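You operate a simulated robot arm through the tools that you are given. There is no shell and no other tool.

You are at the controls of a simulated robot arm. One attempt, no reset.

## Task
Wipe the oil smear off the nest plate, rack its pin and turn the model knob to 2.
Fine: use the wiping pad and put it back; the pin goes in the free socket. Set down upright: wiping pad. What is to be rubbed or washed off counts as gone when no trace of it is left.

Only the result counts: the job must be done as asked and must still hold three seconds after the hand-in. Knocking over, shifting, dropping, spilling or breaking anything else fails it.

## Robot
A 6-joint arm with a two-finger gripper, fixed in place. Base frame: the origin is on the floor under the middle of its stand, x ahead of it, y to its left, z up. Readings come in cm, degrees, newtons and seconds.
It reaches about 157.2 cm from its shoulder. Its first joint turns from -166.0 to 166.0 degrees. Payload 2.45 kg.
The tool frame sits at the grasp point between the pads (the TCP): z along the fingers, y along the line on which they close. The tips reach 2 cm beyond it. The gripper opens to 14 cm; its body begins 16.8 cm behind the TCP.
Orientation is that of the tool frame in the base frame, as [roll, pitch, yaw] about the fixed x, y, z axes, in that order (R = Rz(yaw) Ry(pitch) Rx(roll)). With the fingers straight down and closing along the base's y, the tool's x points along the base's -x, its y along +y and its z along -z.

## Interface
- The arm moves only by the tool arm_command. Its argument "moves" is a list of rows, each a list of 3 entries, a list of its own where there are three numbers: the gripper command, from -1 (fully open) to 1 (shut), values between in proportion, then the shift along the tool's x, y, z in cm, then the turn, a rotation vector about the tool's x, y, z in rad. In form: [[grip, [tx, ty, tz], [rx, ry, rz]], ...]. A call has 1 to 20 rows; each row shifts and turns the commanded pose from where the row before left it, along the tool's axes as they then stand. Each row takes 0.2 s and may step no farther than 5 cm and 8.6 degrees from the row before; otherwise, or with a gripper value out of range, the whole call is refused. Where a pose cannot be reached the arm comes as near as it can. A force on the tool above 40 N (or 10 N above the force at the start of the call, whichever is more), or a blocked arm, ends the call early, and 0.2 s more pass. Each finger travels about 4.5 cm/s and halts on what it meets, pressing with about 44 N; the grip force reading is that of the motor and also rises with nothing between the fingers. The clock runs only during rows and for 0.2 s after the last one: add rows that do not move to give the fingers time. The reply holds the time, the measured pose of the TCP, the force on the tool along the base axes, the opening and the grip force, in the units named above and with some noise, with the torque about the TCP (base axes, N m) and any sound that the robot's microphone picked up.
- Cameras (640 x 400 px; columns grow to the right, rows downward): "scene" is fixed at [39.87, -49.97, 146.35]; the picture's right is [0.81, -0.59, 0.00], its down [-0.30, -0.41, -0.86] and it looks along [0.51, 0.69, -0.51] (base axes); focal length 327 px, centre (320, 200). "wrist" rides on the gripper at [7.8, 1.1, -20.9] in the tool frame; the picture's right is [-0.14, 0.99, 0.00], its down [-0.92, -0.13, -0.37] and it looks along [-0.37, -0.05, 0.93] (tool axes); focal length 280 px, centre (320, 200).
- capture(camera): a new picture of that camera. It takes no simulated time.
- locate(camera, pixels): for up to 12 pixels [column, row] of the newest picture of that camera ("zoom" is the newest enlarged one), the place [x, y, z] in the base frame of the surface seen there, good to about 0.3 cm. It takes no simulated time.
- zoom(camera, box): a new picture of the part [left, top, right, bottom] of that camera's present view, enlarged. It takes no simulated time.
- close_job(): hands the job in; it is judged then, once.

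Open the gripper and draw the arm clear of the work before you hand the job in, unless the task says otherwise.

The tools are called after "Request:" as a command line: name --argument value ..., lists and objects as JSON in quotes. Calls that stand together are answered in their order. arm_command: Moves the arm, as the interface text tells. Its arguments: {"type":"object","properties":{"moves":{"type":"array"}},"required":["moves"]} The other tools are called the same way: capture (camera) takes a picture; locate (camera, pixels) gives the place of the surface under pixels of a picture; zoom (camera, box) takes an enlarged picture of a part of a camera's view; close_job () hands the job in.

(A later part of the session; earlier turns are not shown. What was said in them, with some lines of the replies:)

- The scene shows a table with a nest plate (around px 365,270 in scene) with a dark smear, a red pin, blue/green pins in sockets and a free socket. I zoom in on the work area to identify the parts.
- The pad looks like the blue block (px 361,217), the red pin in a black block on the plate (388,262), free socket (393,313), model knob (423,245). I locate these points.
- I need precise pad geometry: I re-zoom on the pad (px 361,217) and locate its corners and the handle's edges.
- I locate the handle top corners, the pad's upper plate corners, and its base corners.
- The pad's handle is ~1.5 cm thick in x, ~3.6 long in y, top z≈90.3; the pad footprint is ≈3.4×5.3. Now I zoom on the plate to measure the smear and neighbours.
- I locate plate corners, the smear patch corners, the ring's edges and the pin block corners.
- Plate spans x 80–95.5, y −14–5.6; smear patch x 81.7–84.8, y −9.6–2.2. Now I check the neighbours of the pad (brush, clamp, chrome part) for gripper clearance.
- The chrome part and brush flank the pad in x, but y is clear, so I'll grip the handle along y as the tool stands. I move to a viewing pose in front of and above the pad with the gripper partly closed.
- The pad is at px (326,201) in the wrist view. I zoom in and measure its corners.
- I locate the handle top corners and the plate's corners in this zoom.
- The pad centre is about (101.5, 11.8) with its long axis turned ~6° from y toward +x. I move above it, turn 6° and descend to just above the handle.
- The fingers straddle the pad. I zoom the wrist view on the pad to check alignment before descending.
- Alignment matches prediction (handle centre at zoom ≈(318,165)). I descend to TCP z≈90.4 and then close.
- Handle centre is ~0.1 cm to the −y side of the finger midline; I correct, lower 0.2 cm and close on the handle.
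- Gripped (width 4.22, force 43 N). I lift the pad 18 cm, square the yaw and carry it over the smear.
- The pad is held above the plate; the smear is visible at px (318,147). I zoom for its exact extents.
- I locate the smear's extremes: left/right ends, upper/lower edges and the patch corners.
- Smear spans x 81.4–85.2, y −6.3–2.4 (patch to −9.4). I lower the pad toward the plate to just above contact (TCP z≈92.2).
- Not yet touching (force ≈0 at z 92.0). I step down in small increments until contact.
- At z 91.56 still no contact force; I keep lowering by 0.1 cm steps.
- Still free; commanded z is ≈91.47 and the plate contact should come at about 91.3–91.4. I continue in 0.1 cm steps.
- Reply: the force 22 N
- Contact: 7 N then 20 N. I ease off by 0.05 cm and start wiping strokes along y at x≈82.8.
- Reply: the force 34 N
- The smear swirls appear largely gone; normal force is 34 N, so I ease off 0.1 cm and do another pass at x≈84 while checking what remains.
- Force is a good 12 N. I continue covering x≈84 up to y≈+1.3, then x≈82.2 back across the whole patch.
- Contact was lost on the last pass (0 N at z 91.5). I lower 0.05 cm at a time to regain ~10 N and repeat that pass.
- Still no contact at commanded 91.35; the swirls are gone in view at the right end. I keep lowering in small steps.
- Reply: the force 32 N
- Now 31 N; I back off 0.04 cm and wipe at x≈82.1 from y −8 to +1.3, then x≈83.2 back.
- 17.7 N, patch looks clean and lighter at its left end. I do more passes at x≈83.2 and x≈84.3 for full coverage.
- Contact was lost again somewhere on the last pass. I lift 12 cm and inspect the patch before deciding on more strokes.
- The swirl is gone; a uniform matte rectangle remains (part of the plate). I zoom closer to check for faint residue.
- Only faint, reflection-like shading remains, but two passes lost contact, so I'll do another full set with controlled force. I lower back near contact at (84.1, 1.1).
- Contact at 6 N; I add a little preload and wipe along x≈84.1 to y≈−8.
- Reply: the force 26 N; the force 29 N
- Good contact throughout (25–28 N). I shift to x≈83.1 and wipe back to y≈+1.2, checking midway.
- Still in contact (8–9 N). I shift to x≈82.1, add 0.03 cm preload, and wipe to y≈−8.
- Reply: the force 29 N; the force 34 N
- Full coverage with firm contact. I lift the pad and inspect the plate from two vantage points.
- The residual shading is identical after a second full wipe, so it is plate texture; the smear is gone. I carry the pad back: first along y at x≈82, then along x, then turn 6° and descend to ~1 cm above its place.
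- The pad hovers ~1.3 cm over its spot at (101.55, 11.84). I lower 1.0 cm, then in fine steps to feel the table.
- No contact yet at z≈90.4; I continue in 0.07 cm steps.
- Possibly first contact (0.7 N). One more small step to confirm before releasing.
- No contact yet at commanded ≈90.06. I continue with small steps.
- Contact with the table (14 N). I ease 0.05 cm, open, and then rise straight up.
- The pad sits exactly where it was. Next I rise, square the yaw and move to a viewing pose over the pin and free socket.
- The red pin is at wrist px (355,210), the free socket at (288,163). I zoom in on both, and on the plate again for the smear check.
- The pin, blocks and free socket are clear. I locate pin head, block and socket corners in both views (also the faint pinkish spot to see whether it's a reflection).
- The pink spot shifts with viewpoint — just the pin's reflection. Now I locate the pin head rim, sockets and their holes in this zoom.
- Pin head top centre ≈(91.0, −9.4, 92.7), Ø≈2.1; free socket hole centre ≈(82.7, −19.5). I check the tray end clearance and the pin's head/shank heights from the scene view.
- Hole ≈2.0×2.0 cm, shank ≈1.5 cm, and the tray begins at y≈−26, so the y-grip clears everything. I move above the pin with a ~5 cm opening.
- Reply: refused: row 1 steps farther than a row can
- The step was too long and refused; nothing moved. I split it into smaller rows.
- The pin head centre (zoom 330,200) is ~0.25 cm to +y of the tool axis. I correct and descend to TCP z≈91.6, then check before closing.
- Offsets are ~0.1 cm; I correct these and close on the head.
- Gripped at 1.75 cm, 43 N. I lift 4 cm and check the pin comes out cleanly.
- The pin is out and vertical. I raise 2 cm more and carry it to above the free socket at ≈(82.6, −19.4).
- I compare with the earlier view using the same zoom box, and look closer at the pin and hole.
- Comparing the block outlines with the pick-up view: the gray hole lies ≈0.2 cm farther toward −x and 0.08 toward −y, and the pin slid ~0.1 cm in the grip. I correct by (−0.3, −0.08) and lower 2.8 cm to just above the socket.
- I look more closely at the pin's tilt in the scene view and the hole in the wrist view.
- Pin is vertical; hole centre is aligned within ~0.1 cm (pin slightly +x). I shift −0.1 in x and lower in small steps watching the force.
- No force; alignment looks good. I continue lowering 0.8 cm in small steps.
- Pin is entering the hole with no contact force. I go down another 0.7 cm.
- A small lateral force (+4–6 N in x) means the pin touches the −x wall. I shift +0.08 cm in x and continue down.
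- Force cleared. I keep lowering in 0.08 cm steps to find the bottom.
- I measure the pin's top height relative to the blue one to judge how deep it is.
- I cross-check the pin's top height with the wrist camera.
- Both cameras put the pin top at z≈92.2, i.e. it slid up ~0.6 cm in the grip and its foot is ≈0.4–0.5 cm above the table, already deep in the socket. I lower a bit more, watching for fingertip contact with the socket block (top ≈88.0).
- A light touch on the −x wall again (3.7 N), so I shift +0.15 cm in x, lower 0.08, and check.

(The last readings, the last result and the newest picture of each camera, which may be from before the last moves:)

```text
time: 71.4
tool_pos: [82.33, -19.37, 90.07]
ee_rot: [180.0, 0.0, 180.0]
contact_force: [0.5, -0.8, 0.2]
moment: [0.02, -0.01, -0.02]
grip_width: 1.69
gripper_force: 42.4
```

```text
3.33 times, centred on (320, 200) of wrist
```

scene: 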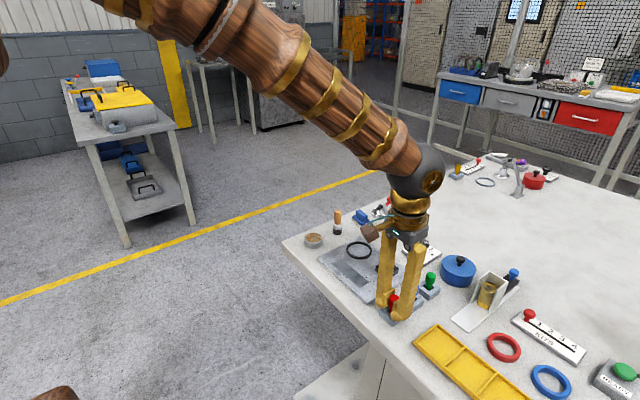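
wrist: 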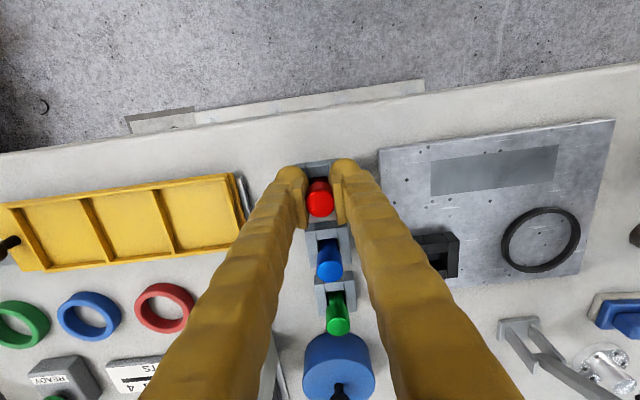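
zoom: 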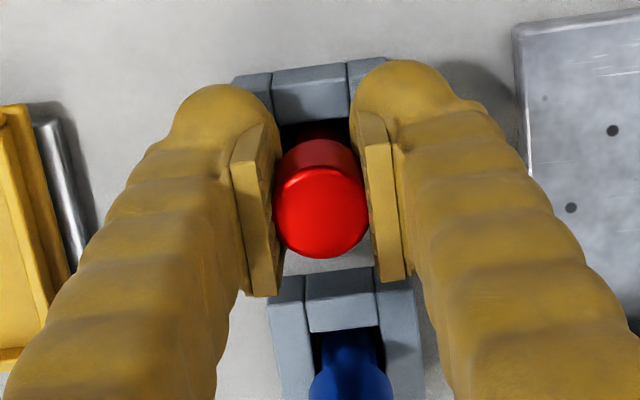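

No residual force; the pin is within ~0.2 cm of the bottom. I open the fingers gently to let it seat and then check.

Request:
arm_command --moves '[[0.7, [0, 0, 0], [0, 0, 0]], [0.6, [0, 0, 0], [0, 0, 0]], [0.45, [0, 0, 0], [0, 0, 0]], [0.36, [0, 0, 0], [0, 0, 0]], [0.36, [0, 0, 0], [0, 0, 0]], [0.36, [0, 0, 0], [0, 0, 0]]]'

Request:
zoom --camera "wrist" --box '[270, 140, 370, 260]'

Request:
zoom --camera "scene" --box '[375, 275, 425, 325]'

```text
time: 72.8
tool_pos: [82.37, -19.54, 90.01]
ee_rot: [180.0, 0.0, -179.9]
contact_force: [-0.8, -0.1, 0.4]
moment: [0.01, 0.01, 0.0]
grip_width: 4.48
gripper_force: 0.1
```

```text
3.33 times, centred on (320, 200) of wrist
```

zoom: 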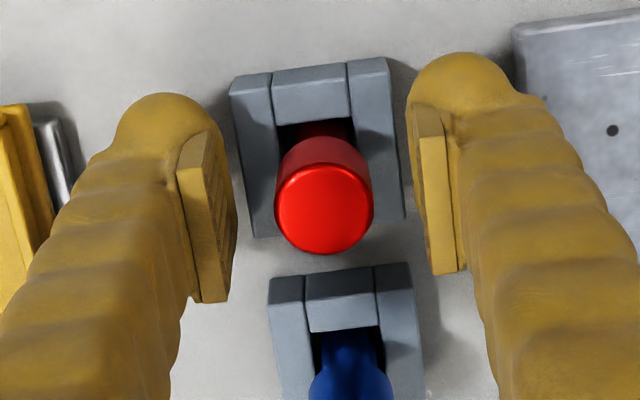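

```text
8.00 times, centred on (400, 300) of scene
```

zoom: 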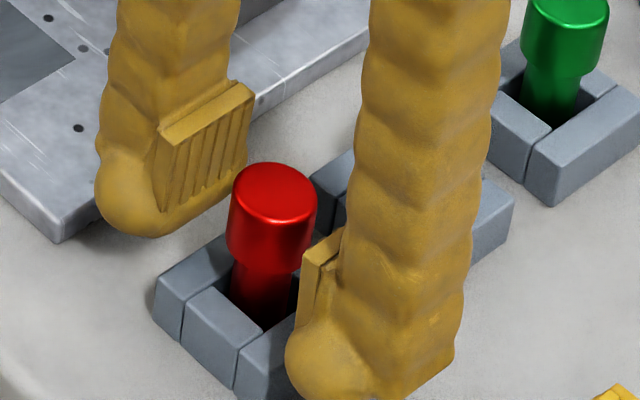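

The pin stands upright in the socket. I rise straight up 14 cm and compare its height with the blue and green pins.

Request:
arm_command --moves '[[0.36, [0, 0, -1.5], [0, 0, 0]], [0.36, [0, 0, -3], [0, 0, 0]], [0.36, [0, 0, -4.5], [0, 0, 0]], [0.36, [0, 0, -4.5], [0, 0, 0]], [0.36, [0, 0, -4.5], [0, 0, 0]], [0.36, [0, 0, 0], [0, 0, 0]]]'

Request:
zoom --camera "scene" --box '[370, 245, 450, 330]'

Request:
locate --camera "zoom" --pixels '[[245, 258], [240, 250], [338, 190], [330, 185], [417, 135], [410, 130], [200, 300], [238, 330]]'

Request:
capture --camera "wrist"

```text
time: 74.2
tool_pos: [82.39, -19.28, 108.03]
ee_rot: [179.9, 0.0, -180.0]
contact_force: [0.0, 0.6, 0.4]
moment: [-0.03, -0.02, 0.01]
grip_width: 4.47
gripper_force: 0.0
```

```text
4.71 times, centred on (410, 288) of scene
```

zoom: 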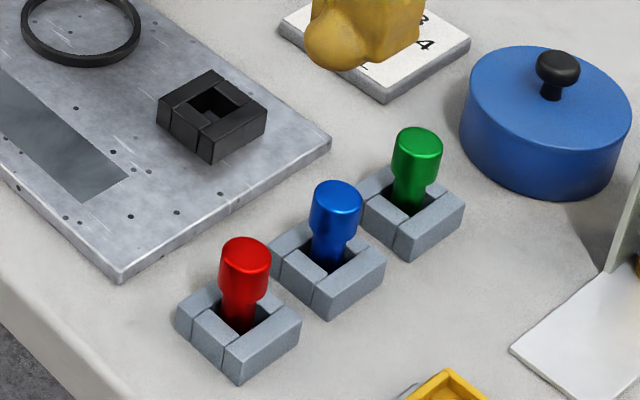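

```text
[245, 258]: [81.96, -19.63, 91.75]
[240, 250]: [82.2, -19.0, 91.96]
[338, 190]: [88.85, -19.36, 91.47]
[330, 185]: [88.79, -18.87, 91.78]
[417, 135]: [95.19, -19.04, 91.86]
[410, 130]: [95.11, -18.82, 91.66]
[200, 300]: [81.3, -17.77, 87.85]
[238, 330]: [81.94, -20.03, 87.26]
```

```text
taken
```

wrist: 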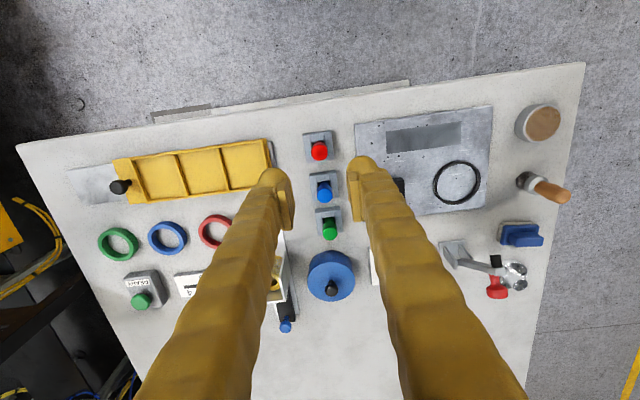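

The red pin is seated at the same height as its neighbours (top z≈91.8) and the socket didn't shift. Next I go to a view over the model knob at ≈(104.3, −9.9).

Request:
arm_command --moves '[[0.1, [-4.2, 2.3, 0], [0, 0, 0]], [0.1, [-4.2, 2.3, 0], [0, 0, 0]], [0.1, [-4.2, 2.3, 0], [0, 0, 0]], [0.1, [0, 2.4, 2], [0, 0, 0]], [0.1, [0, 0, 0], [0, 0, 0]], [0.1, [0, 0, 0], [0, 0, 0]]]'

Request:
capture --camera "wrist"

```text
time: 75.6
tool_pos: [94.92, -9.93, 106.04]
ee_rot: [180.0, 0.0, -180.0]
contact_force: [-0.1, -1.1, 0.1]
moment: [-0.02, 0.03, 0.01]
grip_width: 6.29
gripper_force: 0.0
```

```text
taken
```

wrist: 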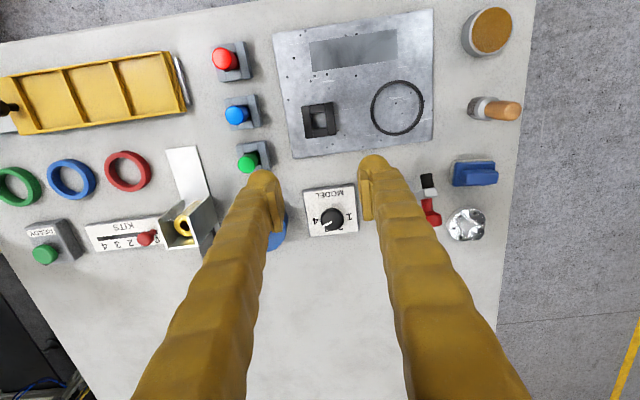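

The model knob plate is at px (330,212). I zoom in on it.

Request:
zoom --camera "wrist" --box '[298, 180, 364, 242]'

Request:
zoom --camera "scene" --box '[395, 225, 455, 270]'

```text
6.45 times, centred on (331, 211) of wrist
```

zoom: 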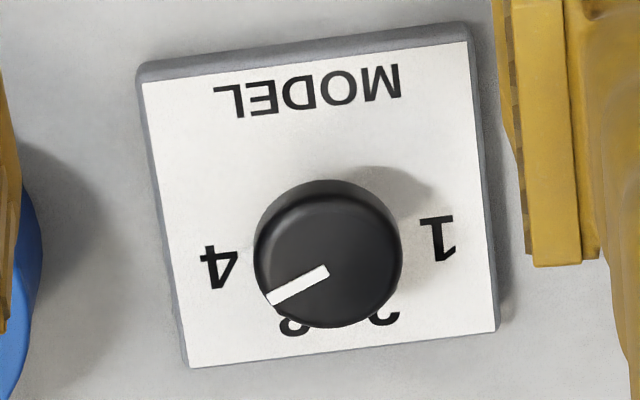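

```text
8.89 times, centred on (425, 248) of scene
```

zoom: 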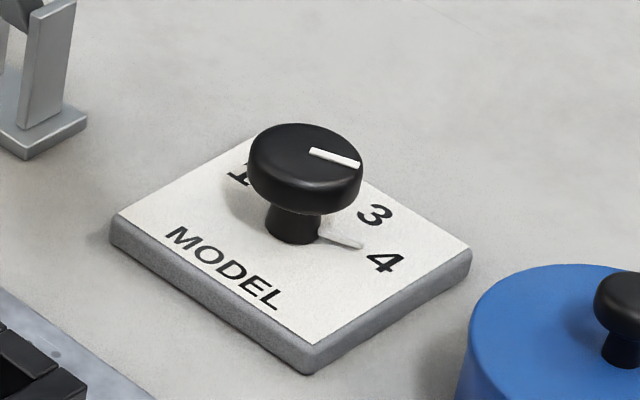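

I locate the numerals, the knob top edges, pointer ends and the plate corners.

Request:
locate --camera "zoom" --pixels '[[437, 238], [219, 268], [295, 328], [385, 318], [328, 256], [325, 270], [272, 298], [256, 256], [402, 256], [328, 183], [328, 326], [310, 90]]'

Request:
locate --camera "zoom" --pixels '[[145, 85], [467, 42], [495, 328], [190, 365]]'

```text
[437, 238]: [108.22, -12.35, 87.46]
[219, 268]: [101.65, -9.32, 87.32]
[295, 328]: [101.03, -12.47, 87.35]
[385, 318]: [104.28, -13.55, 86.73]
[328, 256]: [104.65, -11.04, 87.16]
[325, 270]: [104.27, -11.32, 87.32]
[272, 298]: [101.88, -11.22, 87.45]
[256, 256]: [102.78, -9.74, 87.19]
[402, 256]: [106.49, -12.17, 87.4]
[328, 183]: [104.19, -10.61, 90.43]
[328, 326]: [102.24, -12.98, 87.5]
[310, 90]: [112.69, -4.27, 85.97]
```

```text
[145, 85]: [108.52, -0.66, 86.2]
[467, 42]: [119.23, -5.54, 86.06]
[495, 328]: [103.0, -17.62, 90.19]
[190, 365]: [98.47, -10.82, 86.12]
```

Those pixels were read against the newer (scene) zoom, so I redo the wrist zoom alone and locate on it.

Request:
zoom --camera "wrist" --box '[298, 180, 364, 242]'

Request:
locate --camera "zoom" --pixels '[[437, 238], [219, 268], [295, 331], [388, 318], [328, 256], [325, 270], [272, 298], [260, 256], [396, 256], [328, 205], [328, 318], [310, 90]]'

Request:
locate --camera "zoom" --pixels '[[145, 85], [465, 44], [493, 328], [192, 362], [455, 220], [420, 250], [205, 250], [235, 285]]'

```text
6.45 times, centred on (331, 211) of wrist
```

zoom: 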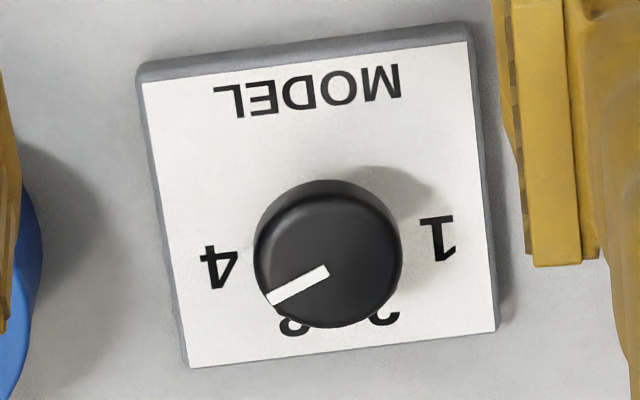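

```text
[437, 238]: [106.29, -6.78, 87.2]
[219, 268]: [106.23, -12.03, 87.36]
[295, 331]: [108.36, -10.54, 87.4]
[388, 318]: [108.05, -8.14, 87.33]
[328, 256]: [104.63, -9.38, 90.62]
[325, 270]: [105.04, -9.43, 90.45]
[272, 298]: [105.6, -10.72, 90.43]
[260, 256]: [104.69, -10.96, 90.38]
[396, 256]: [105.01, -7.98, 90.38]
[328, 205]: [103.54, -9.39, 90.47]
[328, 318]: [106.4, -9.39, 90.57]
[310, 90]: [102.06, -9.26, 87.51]
```

```text
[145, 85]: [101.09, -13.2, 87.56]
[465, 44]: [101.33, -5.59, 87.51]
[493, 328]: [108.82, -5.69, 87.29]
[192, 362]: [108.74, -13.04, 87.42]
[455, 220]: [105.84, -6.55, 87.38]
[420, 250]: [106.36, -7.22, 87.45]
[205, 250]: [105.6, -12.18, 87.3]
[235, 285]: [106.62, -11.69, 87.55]
```

Plate centre ≈(104.95, −9.4); numerals run 1 (+63°), 2 (+21°), 3 (−21°), 4 (−63°) about it measured from +x; the pointer sits at about −62° (4). I zoom the scene on the knob to verify pointer geometry.

Request:
zoom --camera "scene" --box '[408, 234, 444, 262]'

Request:
locate --camera "zoom" --pixels '[[330, 160], [250, 140], [370, 165], [300, 200], [350, 245], [385, 265], [320, 240], [430, 290], [410, 210], [280, 240]]'

```text
14.29 times, centred on (426, 248) of scene
```

zoom: 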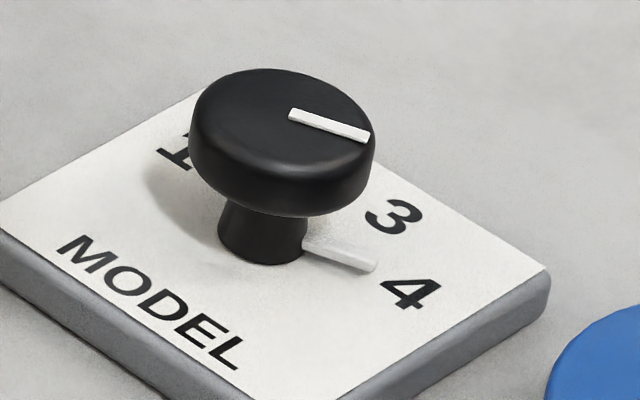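

```text
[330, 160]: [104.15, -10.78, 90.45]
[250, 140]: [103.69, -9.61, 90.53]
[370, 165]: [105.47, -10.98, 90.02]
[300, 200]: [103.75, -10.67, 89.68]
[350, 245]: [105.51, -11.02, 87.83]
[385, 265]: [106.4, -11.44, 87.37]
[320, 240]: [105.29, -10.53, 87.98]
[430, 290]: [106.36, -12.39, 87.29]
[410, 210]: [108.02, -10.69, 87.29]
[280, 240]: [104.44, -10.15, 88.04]
```

A white pointer bar at the knob base is parallel to the top line. I locate the ends of both and the numerals' centres.

Request:
locate --camera "zoom" --pixels '[[295, 115], [362, 135], [328, 125], [310, 120], [345, 130], [340, 257], [360, 266], [370, 266], [410, 293], [395, 217], [175, 158], [315, 242]]'

```text
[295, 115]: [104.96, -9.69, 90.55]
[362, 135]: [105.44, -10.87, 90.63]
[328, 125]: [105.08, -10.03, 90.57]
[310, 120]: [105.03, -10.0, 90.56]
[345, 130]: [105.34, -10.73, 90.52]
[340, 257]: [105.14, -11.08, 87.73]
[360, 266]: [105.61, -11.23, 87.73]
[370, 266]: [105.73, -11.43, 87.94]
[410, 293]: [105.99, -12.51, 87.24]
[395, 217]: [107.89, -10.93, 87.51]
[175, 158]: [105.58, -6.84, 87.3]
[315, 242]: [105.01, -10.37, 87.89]
```

Everything is consistent: pointer at ≈−62° (on 4), so it needs about +82° (counter-clockwise from above) to reach 2. I move above the knob, pre-rotate the tool −40°, and descend to z≈97 to check centring.

Request:
arm_command --moves '[[0.1, [-3.3, 0.17, 0], [0, 0, 0]], [0.1, [-3.3, 0.17, 0], [0, 0, 0]], [0.1, [-3.3, 0.16, 0], [0, 0, 0]], [0.1, [0, 0, 0], [0, 0, 0.14]], [0.1, [0, 0, 0], [0, 0, 0.14]], [0.1, [0, 0, 0], [0, 0, 0.14]], [0.1, [0, 0, 0], [0, 0, 0.14]], [0.1, [0, 0, 0], [0, 0, 0.14]], [0.1, [0, 0, 4.5], [0, 0, 0]], [0.1, [0, 0, 4.5], [0, 0, 0]], [0.1, [0, 0, 0], [0, 0, 0]], [0.1, [0, 0, 0], [0, 0, 0]]]'

Request:
capture --camera "wrist"

Request:
zoom --camera "wrist" --box '[270, 130, 370, 230]'

```text
time: 78.2
tool_pos: [104.69, -9.59, 96.81]
ee_rot: [180.0, 0.0, 139.9]
contact_force: [0.0, -0.1, 0.3]
moment: [0.02, -0.01, -0.03]
grip_width: 6.3
gripper_force: 0.0
```

```text
taken
```

wrist: 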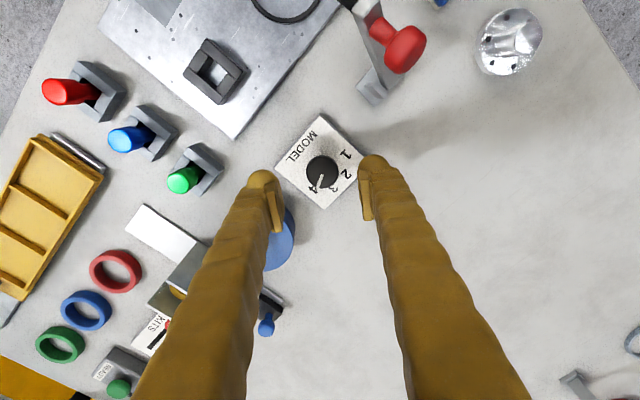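

```text
4.00 times, centred on (320, 180) of wrist
```

zoom: 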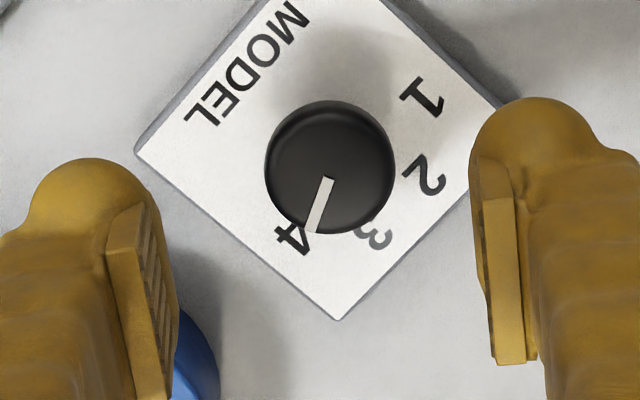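

The knob top centre (zoom 330,171) is 0.25 cm to the right along tool y. I correct and descend to TCP z≈90.5 with fingers around the knob.

Request:
arm_command --moves '[[0.1, [0, 0.25, 2.4], [0, 0, 0]], [0.1, [0, 0, 2.4], [0, 0, 0]], [0.1, [0, 0, 1.5], [0, 0, 0]], [0.1, [0, 0, 0], [0, 0, 0]], [0.1, [0, 0, 0], [0, 0, 0]]]'

Request:
zoom --camera "wrist" --box '[270, 150, 370, 250]'

Request:
zoom --camera "scene" --box '[390, 215, 460, 275]'

```text
time: 79.4
tool_pos: [104.99, -9.55, 90.71]
ee_rot: [-180.0, 0.0, 139.9]
contact_force: [0.3, 0.0, 0.3]
moment: [0.02, 0.01, 0.01]
grip_width: 6.3
gripper_force: 0.2
```

```text
4.00 times, centred on (320, 200) of wrist
```

zoom: 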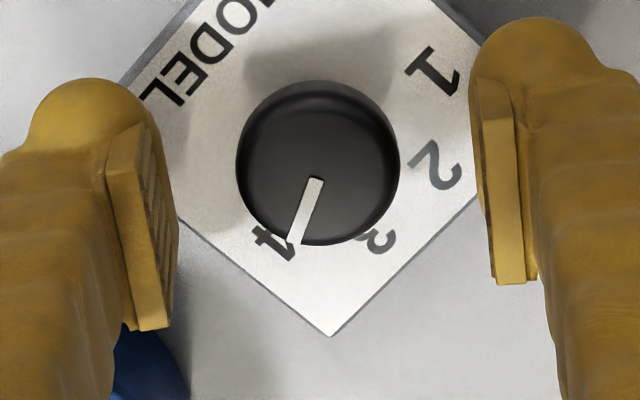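

```text
6.67 times, centred on (425, 245) of scene
```

zoom: 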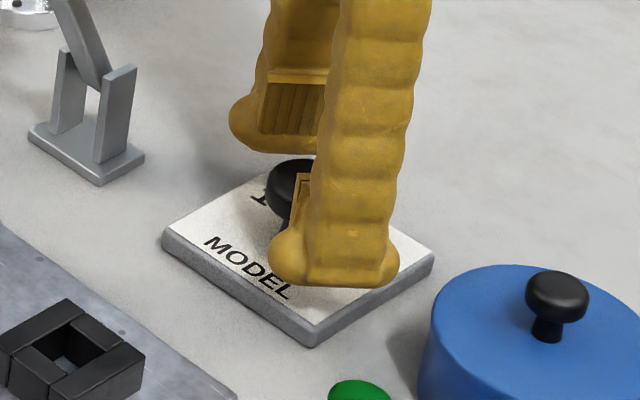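

Knob centred within ~0.1 cm; I nudge +0.1 along tool x and close on the knob.

Request:
arm_command --moves '[[0.1, [0.1, -0.03, 0.1], [0, 0, 0]], [0.1, [0, 0, 0], [0, 0, 0]], [1, [0, 0, 0], [0, 0, 0]], [1, [0, 0, 0], [0, 0, 0]], [1, [0, 0, 0], [0, 0, 0]], [1, [0, 0, 0], [0, 0, 0]], [1, [0, 0, 0], [0, 0, 0]]]'

Request:
zoom --camera "wrist" --box '[270, 150, 370, 250]'

```text
time: 81.0
tool_pos: [104.96, -9.43, 90.51]
ee_rot: [-180.0, 0.0, 139.9]
contact_force: [-2.9, -2.0, 0.1]
moment: [-0.01, 0.02, -0.02]
grip_width: 3.19
gripper_force: 45.3
```

```text
4.00 times, centred on (320, 200) of wrist
```

zoom: 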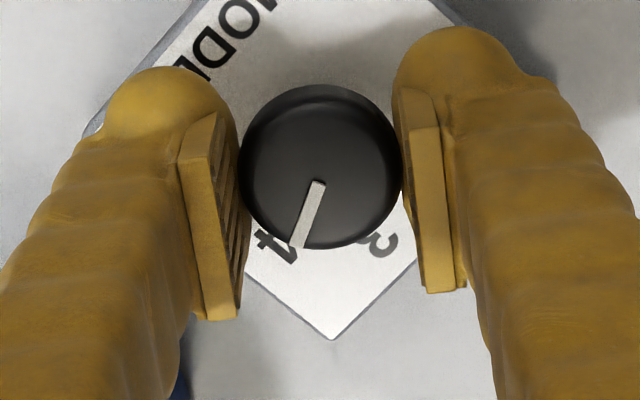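

Good grip (3.19 cm, small lateral force). I rotate the first ~24° (about −tool z) and check.

Request:
arm_command --moves '[[1, [0, 0, 0], [0, 0, -0.1]], [1, [0, 0, 0], [0, 0, -0.11]], [1, [0, 0, 0], [0, 0, -0.11]], [1, [0, 0, 0], [0, 0, -0.1]], [1, [0, 0, 0], [0, 0, 0]]]'

Request:
zoom --camera "wrist" --box '[270, 150, 370, 250]'

```text
time: 82.2
tool_pos: [104.95, -9.38, 90.58]
ee_rot: [-180.0, -0.2, 164.0]
contact_force: [-10.4, -18.8, -12.8]
moment: [-0.21, 0.14, -0.04]
grip_width: 3.17
gripper_force: 44.9
```

```text
4.00 times, centred on (320, 200) of wrist
```

zoom: 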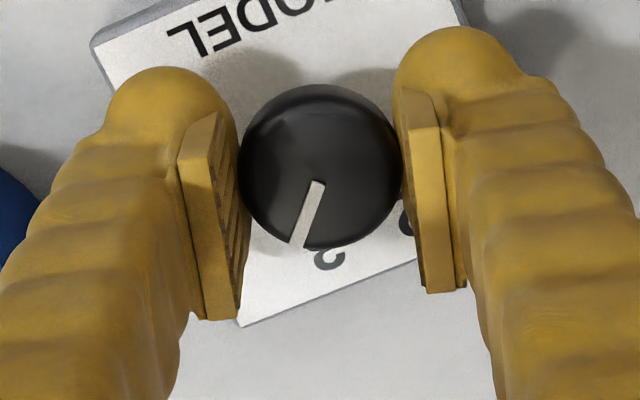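

The knob turns with the grip, but a lateral force of ~21 N built up; I shift the TCP to relieve it and re-check.

Request:
arm_command --moves '[[1, [0.03, -0.11, 0.05], [0, 0, 0]], [1, [0, 0, 0], [0, 0, 0]]]'

```text
time: 82.8
tool_pos: [104.88, -9.53, 90.66]
ee_rot: [180.0, 0.0, 164.0]
contact_force: [-7.4, -8.0, -14.5]
moment: [-0.05, 0.07, 0.01]
grip_width: 3.18
gripper_force: 45.5
```

Request:
arm_command --moves '[[1, [0.03, -0.08, 0.08], [0, 0, 0]], [1, [0, 0, 0], [0, 0, 0]]]'

```text
time: 83.4
tool_pos: [105.0, -9.4, 90.66]
ee_rot: [180.0, 0.0, 164.0]
contact_force: [1.2, 11.5, -6.3]
moment: [0.15, 0.09, -0.01]
grip_width: 3.15
gripper_force: 45.4
```

Slightly over-corrected; I back 0.04 and rotate the next ~18°.

Request:
arm_command --moves '[[1, [0, 0.04, 0.04], [0, 0, 0]], [1, [0, 0, 0], [0, 0, -0.1]], [1, [0, 0, 0], [0, 0, -0.11]], [1, [0, 0, 0], [0, 0, -0.1]], [1, [0, 0, 0], [0, 0, 0]]]'

```text
time: 84.6
tool_pos: [104.98, -9.47, 90.68]
ee_rot: [-179.9, 0.1, -178.2]
contact_force: [17.0, 25.7, 8.9]
moment: [0.36, -0.25, 0.04]
grip_width: 3.16
gripper_force: 45.2
```

Force rose to ~32 N (pushing +x,+y). I shift the TCP along +x,+y to relieve it.

Request:
arm_command --moves '[[1, [-0.07, 0.1, -0.03], [0, 0, 0]], [1, [0, 0, 0], [0, 0, 0]]]'

Request:
zoom --camera "wrist" --box '[270, 150, 370, 250]'

```text
time: 85.2
tool_pos: [104.93, -9.43, 90.64]
ee_rot: [-179.9, 0.1, -178.4]
contact_force: [19.3, 11.8, 10.2]
moment: [0.16, -0.28, 0.02]
grip_width: 3.19
gripper_force: 45.3
```

```text
4.00 times, centred on (320, 200) of wrist
```

zoom: 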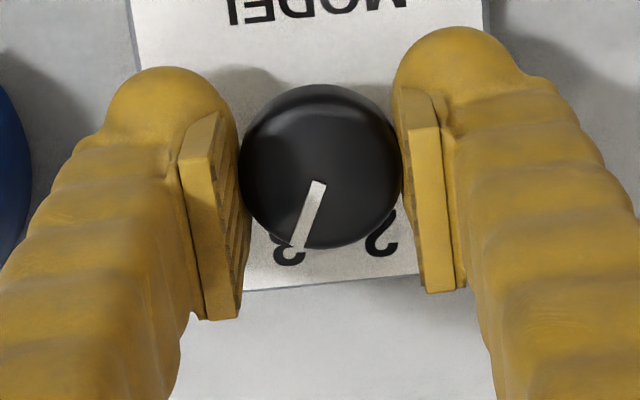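

The pointer is now at 3 (halfway). I relieve the remaining x/y/z force before continuing.

Request:
arm_command --moves '[[1, [-0.13, 0.07, -0.05], [0, 0, 0]], [1, [0, 0, 0], [0, 0, 0]]]'

```text
time: 85.8
tool_pos: [104.84, -9.52, 90.58]
ee_rot: [-180.0, -0.2, -178.2]
contact_force: [-6.4, -6.3, 13.4]
moment: [-0.06, 0.27, 0.02]
grip_width: 3.14
gripper_force: 44.9
```

Lateral force is small now; I trim and rotate another ~18°.

Request:
arm_command --moves '[[1, [0.03, -0.03, -0.06], [0, 0, 0]], [1, [0, 0, 0], [0, 0, -0.1]], [1, [0, 0, 0], [0, 0, -0.11]], [1, [0, 0, 0], [0, 0, -0.1]], [1, [0, 0, 0], [0, 0, 0]]]'

```text
time: 87.0
tool_pos: [105.0, -9.53, 90.71]
ee_rot: [180.0, 0.1, -160.5]
contact_force: [-24.6, -23.6, 4.0]
moment: [-0.29, 0.37, 0.0]
grip_width: 3.17
gripper_force: 45.5
```

Request:
arm_command --moves '[[1, [0.14, -0.06, 0], [0, 0, 0]], [1, [0, 0, 0], [0, 0, 0]]]'

```text
time: 87.6
tool_pos: [104.94, -9.54, 90.78]
ee_rot: [-180.0, 0.1, -160.5]
contact_force: [-2.2, -14.3, -2.2]
moment: [-0.14, -0.07, 0.03]
grip_width: 3.17
gripper_force: 45.2
```

Request:
arm_command --moves '[[1, [0.03, -0.08, 0], [0, 0, 0]], [1, [0, 0, 0], [0, 0, -0.1]], [1, [0, 0, 0], [0, 0, -0.1]], [1, [0, 0, 0], [0, 0, 0]]]'

Request:
zoom --camera "wrist" --box '[270, 150, 370, 250]'

```text
time: 88.6
tool_pos: [105.02, -9.5, 90.67]
ee_rot: [180.0, 0.1, -149.0]
contact_force: [20.5, 15.4, 1.1]
moment: [0.22, -0.33, -0.01]
grip_width: 3.16
gripper_force: 45.2
```

```text
4.00 times, centred on (320, 200) of wrist
```

zoom: 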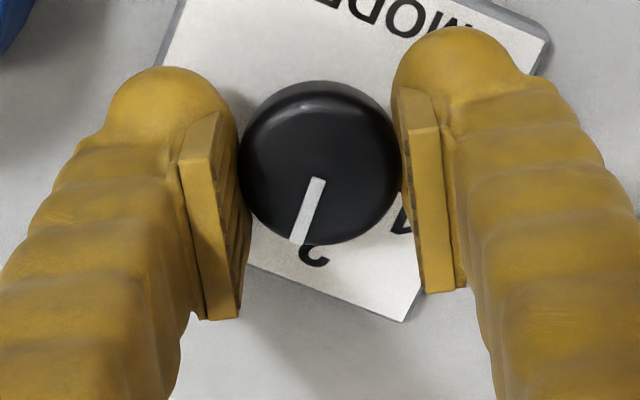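

The pointer is ~11° short of 2. I relieve the force and rotate the rest in two small rows.

Request:
arm_command --moves '[[1, [-0.12, 0.01, 0], [0, 0, 0]], [1, [0, 0, 0], [0, 0, 0]]]'

Request:
arm_command --moves '[[1, [0, 0, 0], [0, 0, -0.1]], [1, [0, 0, 0], [0, 0, -0.1]], [1, [0, 0, 0], [0, 0, 0]]]'

Request:
zoom --camera "wrist" --box '[270, 150, 370, 250]'

```text
time: 89.2
tool_pos: [105.04, -9.52, 90.79]
ee_rot: [180.0, 0.0, -149.0]
contact_force: [5.7, 18.2, 11.7]
moment: [0.21, -0.01, 0.02]
grip_width: 3.16
gripper_force: 45.1
```

```text
time: 90.0
tool_pos: [105.05, -9.48, 90.79]
ee_rot: [180.0, 0.1, -137.5]
contact_force: [10.0, 31.0, 16.0]
moment: [0.4, -0.06, 0.0]
grip_width: 3.15
gripper_force: 45.0
```

```text
4.00 times, centred on (320, 200) of wrist
```

zoom: 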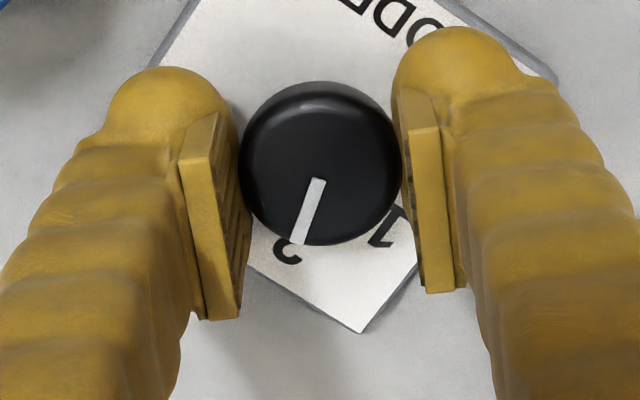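

The pointer now lies at 2 (zoom 287,255), total turn ≈82.6°. I relieve the side force before releasing.

Request:
arm_command --moves '[[1, [-0.13, 0.07, -0.06], [0, 0, 0]], [1, [0, 0, 0], [0, 0, 0]]]'

```text
time: 90.6
tool_pos: [105.11, -9.39, 90.71]
ee_rot: [-180.0, -0.1, -137.7]
contact_force: [4.6, 14.2, 8.5]
moment: [0.22, -0.14, -0.01]
grip_width: 3.16
gripper_force: 44.9
```

Request:
arm_command --moves '[[1, [-0.06, 0.04, -0.03], [0, 0, 0]], [1, [0, 0, 0], [0, 0, 0]], [0.45, [0, 0, 0], [0, 0, 0]], [0.3, [0, 0, 0], [0, 0, 0]], [0.1, [0, 0, 0], [0, 0, 0]], [0.1, [0, 0, 0], [0, 0, 0]], [0.1, [0, 0, 0], [0, 0, 0]], [0.1, [0, 0, 0], [0, 0, 0]]]'

Request:
zoom --camera "wrist" --box '[270, 150, 370, 250]'

```text
time: 92.4
tool_pos: [104.96, -9.42, 90.86]
ee_rot: [179.9, 0.1, -137.5]
contact_force: [0.7, 0.5, -0.5]
moment: [-0.03, -0.02, -0.01]
grip_width: 6.32
gripper_force: 0.0
```

```text
4.00 times, centred on (320, 200) of wrist
```

zoom: 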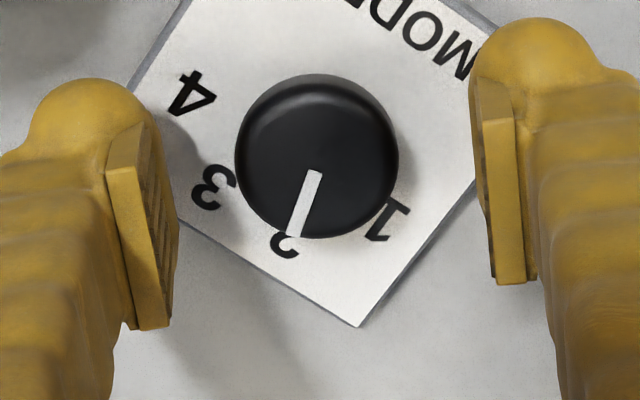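

Released; the pointer rests on 2. I rise and verify the angle from above.

Request:
arm_command --moves '[[0.1, [0, 0, -2], [0, 0, 0]], [0.1, [0, 0, -4], [0, 0, 0]], [0.1, [0, 0, -4.5], [0, 0, 0]], [0.1, [0, 0, -4.5], [0, 0, 0]], [0.1, [0, 0, 0], [0, 0, 0]], [0.1, [0, 0, 0], [0, 0, 0]]]'

Request:
capture --camera "wrist"

Request:
zoom --camera "wrist" --box '[280, 110, 350, 180]'

Request:
locate --camera "zoom" --pixels '[[320, 200]]'

```text
time: 93.8
tool_pos: [105.05, -9.38, 105.31]
ee_rot: [180.0, 0.0, -137.6]
contact_force: [-0.4, -1.1, 0.0]
moment: [0.01, -0.03, 0.0]
grip_width: 6.28
gripper_force: 0.0
```

```text
taken
```

wrist: 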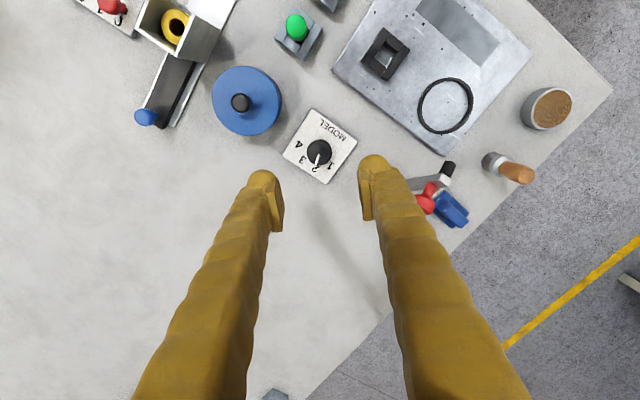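

```text
5.71 times, centred on (315, 145) of wrist
```

zoom: 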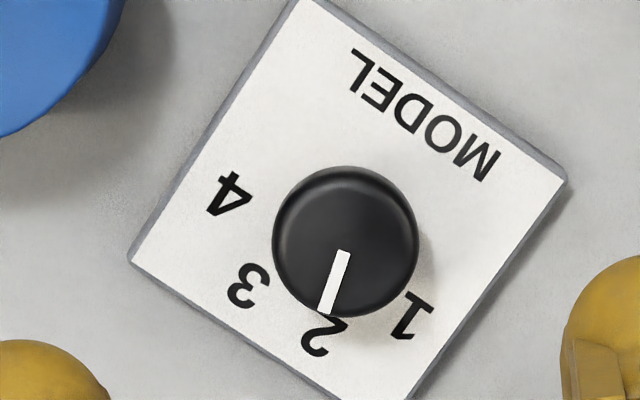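

```text
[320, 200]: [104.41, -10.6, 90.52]
```

Request:
locate --camera "zoom" --pixels '[[342, 253], [337, 272], [331, 292], [326, 309], [410, 315], [323, 337], [248, 285], [228, 195], [345, 245]]'

Request:
zoom --camera "scene" --box '[408, 234, 444, 262]'

```text
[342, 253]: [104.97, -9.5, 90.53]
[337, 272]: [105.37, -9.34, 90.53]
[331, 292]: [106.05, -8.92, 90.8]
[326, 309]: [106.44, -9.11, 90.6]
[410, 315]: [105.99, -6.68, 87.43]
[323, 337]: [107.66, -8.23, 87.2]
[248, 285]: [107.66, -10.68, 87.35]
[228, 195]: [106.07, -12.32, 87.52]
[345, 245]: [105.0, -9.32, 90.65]
```

```text
14.29 times, centred on (426, 248) of scene
```

zoom: 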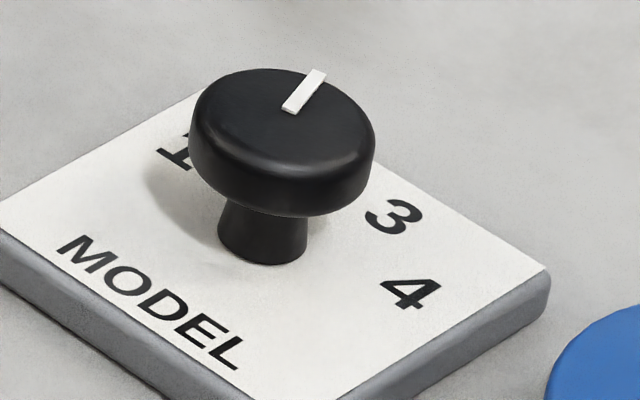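

Numeral angles fit ±22.5° and ±67.5° (45° spacing), and the pointer measures ≈15°, so it is ~7.4° short of the exact 2 mark. I rotate the tool back to yaw ≈182, descend part-way and re-centre for a fine correction.

Request:
arm_command --moves '[[0.1, [0, 0, 0], [0, 0, 0.14]], [0.1, [0, 0, 0], [0, 0, 0.14]], [0.1, [0, 0, 0], [0, 0, 0.14]], [0.1, [0, 0, 0], [0, 0, 0.14]], [0.1, [0, 0, 0], [0, 0, 0.14]], [0.1, [0, 0, 4.0], [0, 0, 0]], [0.1, [0, 0, 4.0], [0, 0, 0]], [0.1, [0, 0, 0], [0, 0, 0]], [0.1, [0, 0, 0], [0, 0, 0]]]'

Request:
capture --camera "wrist"

Request:
zoom --camera "wrist" --box '[270, 130, 370, 230]'

```text
time: 95.8
tool_pos: [104.84, -9.36, 97.66]
ee_rot: [180.0, 0.1, -177.7]
contact_force: [0.0, -0.2, 0.0]
moment: [0.02, -0.05, 0.01]
grip_width: 6.32
gripper_force: 0.1
```

```text
taken
```

wrist: 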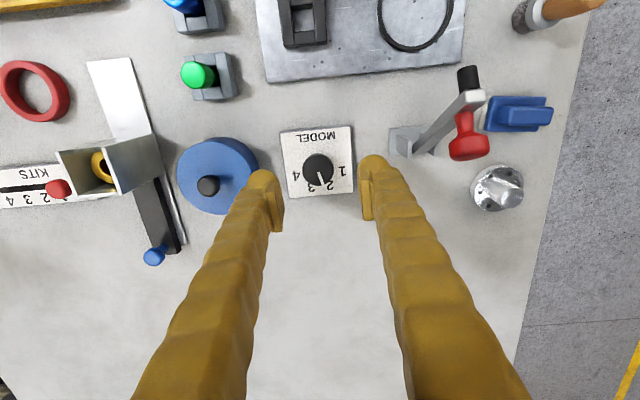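

```text
4.00 times, centred on (320, 180) of wrist
```

zoom: 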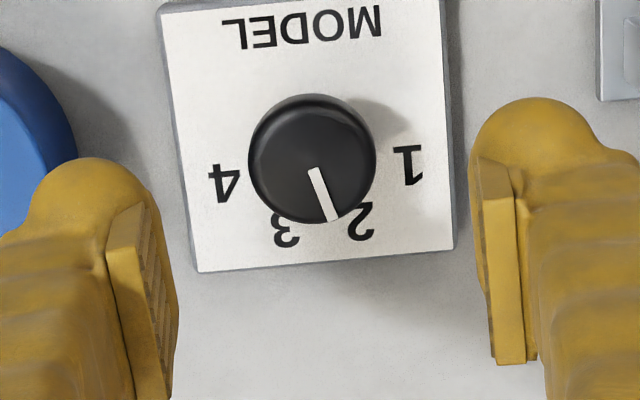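

The pointer clearly sits short of 2 (tip at zoom 332,220 versus 2 at 362,220). I shift −0.2 in y to centre, descend, and grip the knob.

Request:
arm_command --moves '[[0.1, [0, -0.2, 2.4], [0, 0, 0]], [0.1, [0, 0, 2.4], [0, 0, 0]], [0.1, [0, 0, 2.1], [0, 0, 0]], [0.1, [0, 0, 0], [0, 0, 0]], [0.1, [0, 0, 0], [0, 0, 0]]]'

Request:
zoom --camera "wrist" --box '[270, 150, 370, 250]'

```text
time: 97.0
tool_pos: [105.12, -9.5, 90.74]
ee_rot: [180.0, 0.0, -177.7]
contact_force: [-0.6, -0.1, -0.7]
moment: [-0.01, 0.03, -0.05]
grip_width: 6.31
gripper_force: 0.1
```

```text
4.00 times, centred on (320, 200) of wrist
```

zoom: 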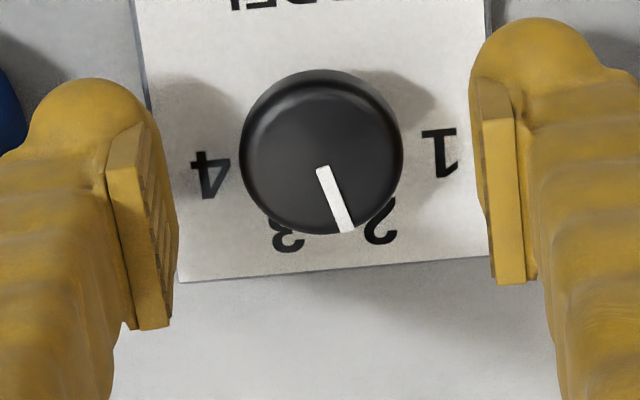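

Knob is ~0.28 cm toward base −x of the tool axis; I correct that and close.

Request:
arm_command --moves '[[0.1, [0.25, 0, 0], [0, 0, 0]], [0.1, [0, 0, 0], [0, 0, 0]], [0.1, [0, 0, 0], [0, 0, 0]]]'

Request:
zoom --camera "wrist" --box '[270, 150, 370, 250]'

```text
time: 97.8
tool_pos: [105.05, -9.49, 90.88]
ee_rot: [180.0, 0.0, -177.7]
contact_force: [-0.4, 0.2, 0.3]
moment: [0.02, -0.01, -0.03]
grip_width: 6.28
gripper_force: 0.1
```

```text
4.00 times, centred on (320, 200) of wrist
```

zoom: 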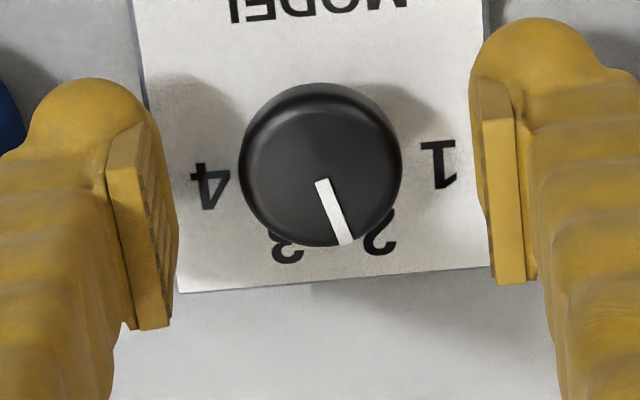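

Centred now (silhouette centre ≈(320,165)). I close, then turn a further ~7.5°.

Request:
arm_command --moves '[[1, [0, 0, 0], [0, 0, 0]], [1, [0, 0, 0], [0, 0, 0]], [1, [0, 0, 0], [0, 0, 0]], [1, [0, 0, 0], [0, 0, 0]], [1, [0, 0, 0], [0, 0, 0]]]'

Request:
arm_command --moves '[[1, [0, 0, 0], [0, 0, -0.065]], [1, [0, 0, 0], [0, 0, -0.065]], [1, [0, 0, 0], [0, 0, 0]]]'

Request:
zoom --camera "wrist" --box '[270, 150, 370, 250]'

```text
time: 99.0
tool_pos: [104.89, -9.56, 90.78]
ee_rot: [180.0, 0.0, -177.7]
contact_force: [0.0, 1.0, -0.8]
moment: [0.0, -0.01, -0.03]
grip_width: 3.15
gripper_force: 44.9
```

```text
time: 99.8
tool_pos: [104.88, -9.61, 90.79]
ee_rot: [-180.0, 0.1, -170.3]
contact_force: [19.0, 1.5, -8.4]
moment: [0.13, -0.22, -0.02]
grip_width: 3.13
gripper_force: 44.9
```

```text
4.00 times, centred on (320, 200) of wrist
```

zoom: 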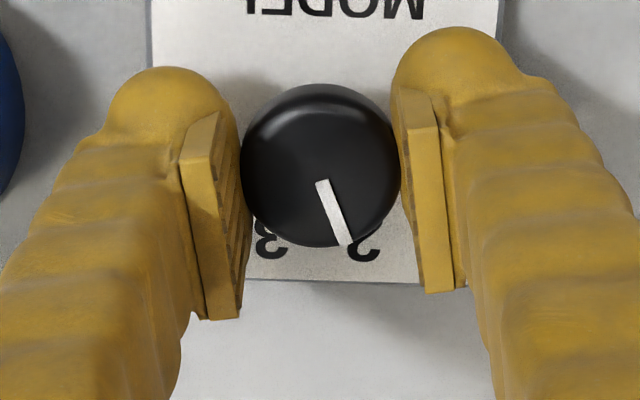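

Turned 7.4°. I relieve the 19 N x-force, then release and rise to verify.

Request:
arm_command --moves '[[1, [-0.12, -0.02, 0.03], [0, 0, 0]], [1, [0, 0, 0], [0, 0, 0]]]'

Request:
arm_command --moves '[[0.45, [0, 0, 0], [0, 0, 0]], [0.3, [0, 0, 0], [0, 0, 0]], [0.1, [0, 0, 0], [0, 0, 0]], [0.1, [0, 0, 0], [0, 0, 0]], [0.1, [0, 0, 0], [0, 0, 0]], [0.1, [0, 0, -2], [0, 0, 0]], [0.1, [0, 0, -4], [0, 0, 0]], [0.1, [0, 0, -4.5], [0, 0, 0]], [0.1, [0, 0, -4], [0, 0, 0]], [0.1, [0, 0, 0], [0, 0, 0]], [0.1, [0, 0, 0], [0, 0, 0]]]'

Request:
capture --camera "wrist"

Request:
zoom --camera "wrist" --box '[280, 110, 350, 180]'

```text
time: 100.4
tool_pos: [104.86, -9.52, 90.77]
ee_rot: [179.9, 0.0, -170.2]
contact_force: [-2.1, 5.0, 0.7]
moment: [0.04, 0.2, 0.01]
grip_width: 3.14
gripper_force: 44.9
```

```text
time: 102.8
tool_pos: [104.92, -9.54, 105.29]
ee_rot: [180.0, 0.0, -170.2]
contact_force: [0.1, 0.4, 0.2]
moment: [0.01, 0.04, 0.03]
grip_width: 6.29
gripper_force: 0.1
```

```text
taken
```

wrist: 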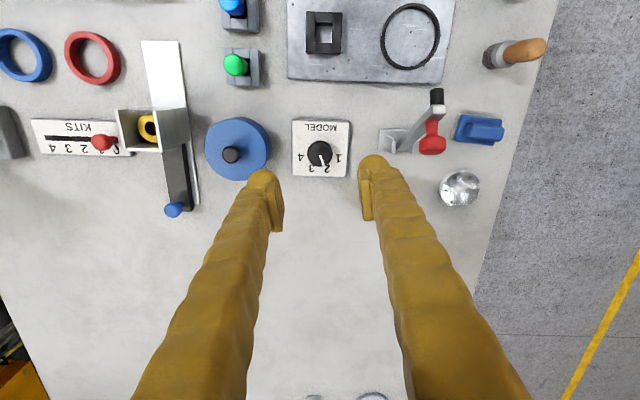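

```text
5.71 times, centred on (315, 145) of wrist
```

zoom: 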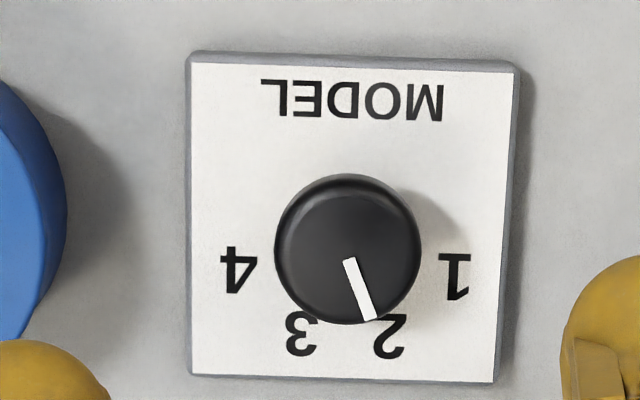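

I measure the pointer direction again in this zoom.

Request:
locate --camera "zoom" --pixels '[[350, 262], [355, 276], [360, 290], [365, 304], [370, 317], [390, 336], [302, 335], [455, 276], [238, 270]]'

Request:
zoom --camera "wrist" --box '[300, 138, 340, 178]'

```text
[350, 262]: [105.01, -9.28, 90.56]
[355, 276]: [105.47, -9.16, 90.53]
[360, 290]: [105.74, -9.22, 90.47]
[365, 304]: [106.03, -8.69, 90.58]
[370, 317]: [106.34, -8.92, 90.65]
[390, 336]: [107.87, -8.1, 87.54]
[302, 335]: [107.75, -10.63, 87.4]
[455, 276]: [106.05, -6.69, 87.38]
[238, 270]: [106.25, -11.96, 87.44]
```

```text
10.00 times, centred on (320, 158) of wrist
```

zoom: 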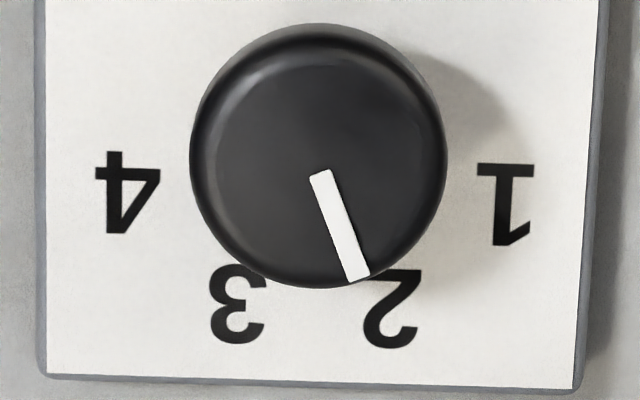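

By the image geometry the pointer started at −67.5° (mark 4) and is now at ≈21–22.5° — on mark 2. Now I open the gripper, raise and retract the arm clear toward its start pose.

Request:
arm_command --moves '[[-0.3, [0, 0, -4.5], [0, 0, 0]], [-0.6, [0, 0, -4.5], [0, 0, 0]], [-1, [0, 0, -4.5], [0, 0, 0.14]], [-1, [4, 2, 0], [0, 0, 0.03]], [-1, [4, 2, 0], [0, 0, 0]], [-1, [4, 2, 0], [0, 0, 0]], [-1, [4, 2, 0], [0, 0, 0]], [-1, [4, 2, 0], [0, 0, 0]], [-1, [4, 2, 0], [0, 0, 0]], [-1, [0, 4, 0], [0, 0, 0]], [-1, [0, 4, 0], [0, 0, 0]], [-1, [0, 4, 0], [0, 0, 0]], [-1, [0, 4, 0], [0, 0, 0]], [-1, [0, 0, 0], [0, 0, 0]], [-1, [0, 0, 0], [0, 0, 0]]]'

Request:
capture --camera "scene"

Request:
capture --camera "wrist"

```text
time: 106.0
tool_pos: [80.99, 18.53, 118.7]
ee_rot: [-180.0, 0.0, 180.0]
contact_force: [0.6, 0.1, 0.1]
moment: [0.03, 0.02, 0.0]
grip_width: 14.01
gripper_force: 0.0
```

```text
taken
```

scene: 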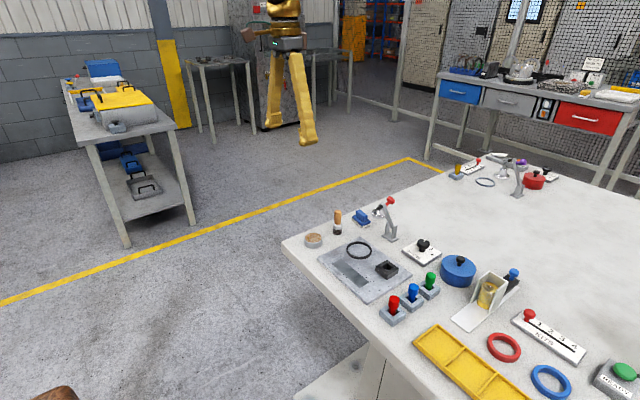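

```text
taken
```

wrist: 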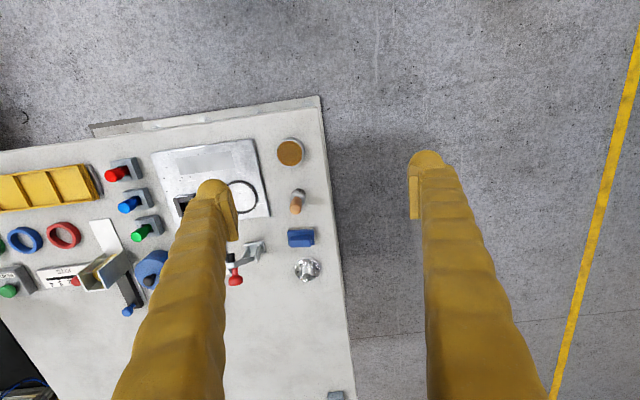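

I do a final close look at the plate, pin, pad and knob before handing in.

Request:
zoom --camera "scene" --box '[290, 190, 450, 330]'

Request:
zoom --camera "scene" --box '[322, 246, 382, 296]'

Request:
zoom --camera "wrist" --box '[150, 130, 280, 230]'

Request:
zoom --camera "scene" --box '[340, 195, 410, 239]'

```text
2.86 times, centred on (370, 260) of scene
```

zoom: 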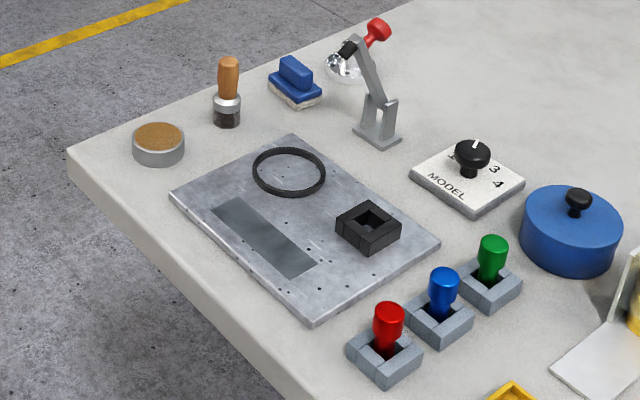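

```text
8.00 times, centred on (352, 271) of scene
```

zoom: 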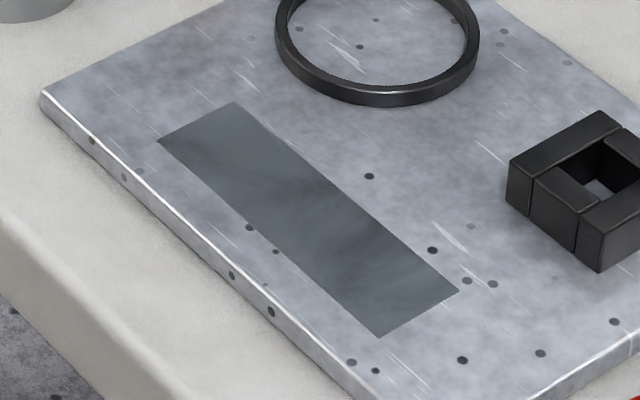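

```text
4.00 times, centred on (215, 180) of wrist
```

zoom: 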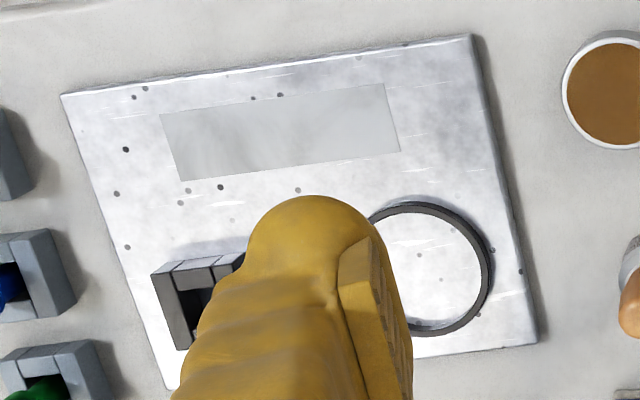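

```text
9.09 times, centred on (375, 217) of scene
```

zoom: 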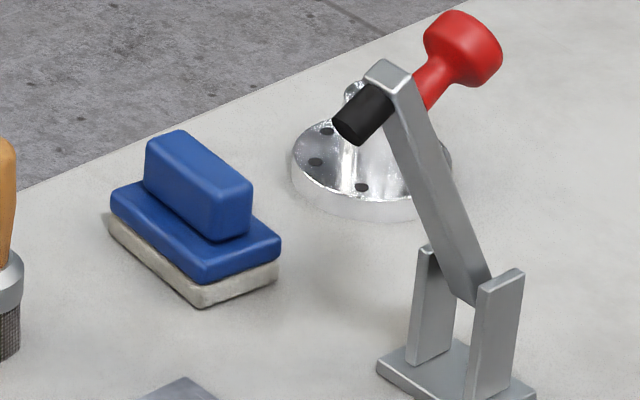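

All checks pass: no smear remains on the plate, the red pin is seated in the rack, the pad is back upright in its place, and the knob points to 2. The arm is clear with the gripper open, so I hand in.

Request:
close_job

```text
The job is handed in.
```

The job is handed in. I can't see the verdict, but the last pictures and readings show all three parts done:

- **Smear:** it is wiped off the nest plate. A plain matte rectangle is still visible there. It stayed the same through repeated full wipes, so I took it as part of the plate.
- **Wiping pad:** it is back in its original spot, standing upright.
- **Pin:** the red pin is in the free socket, with its top level with the blue and green pins.
- **Model knob:** it points to 2. It took two turns; by my measurement the pointer is within about 1° of the mark.

I saw nothing else moved or knocked over. The arm is clear of the table with the gripper fully open.
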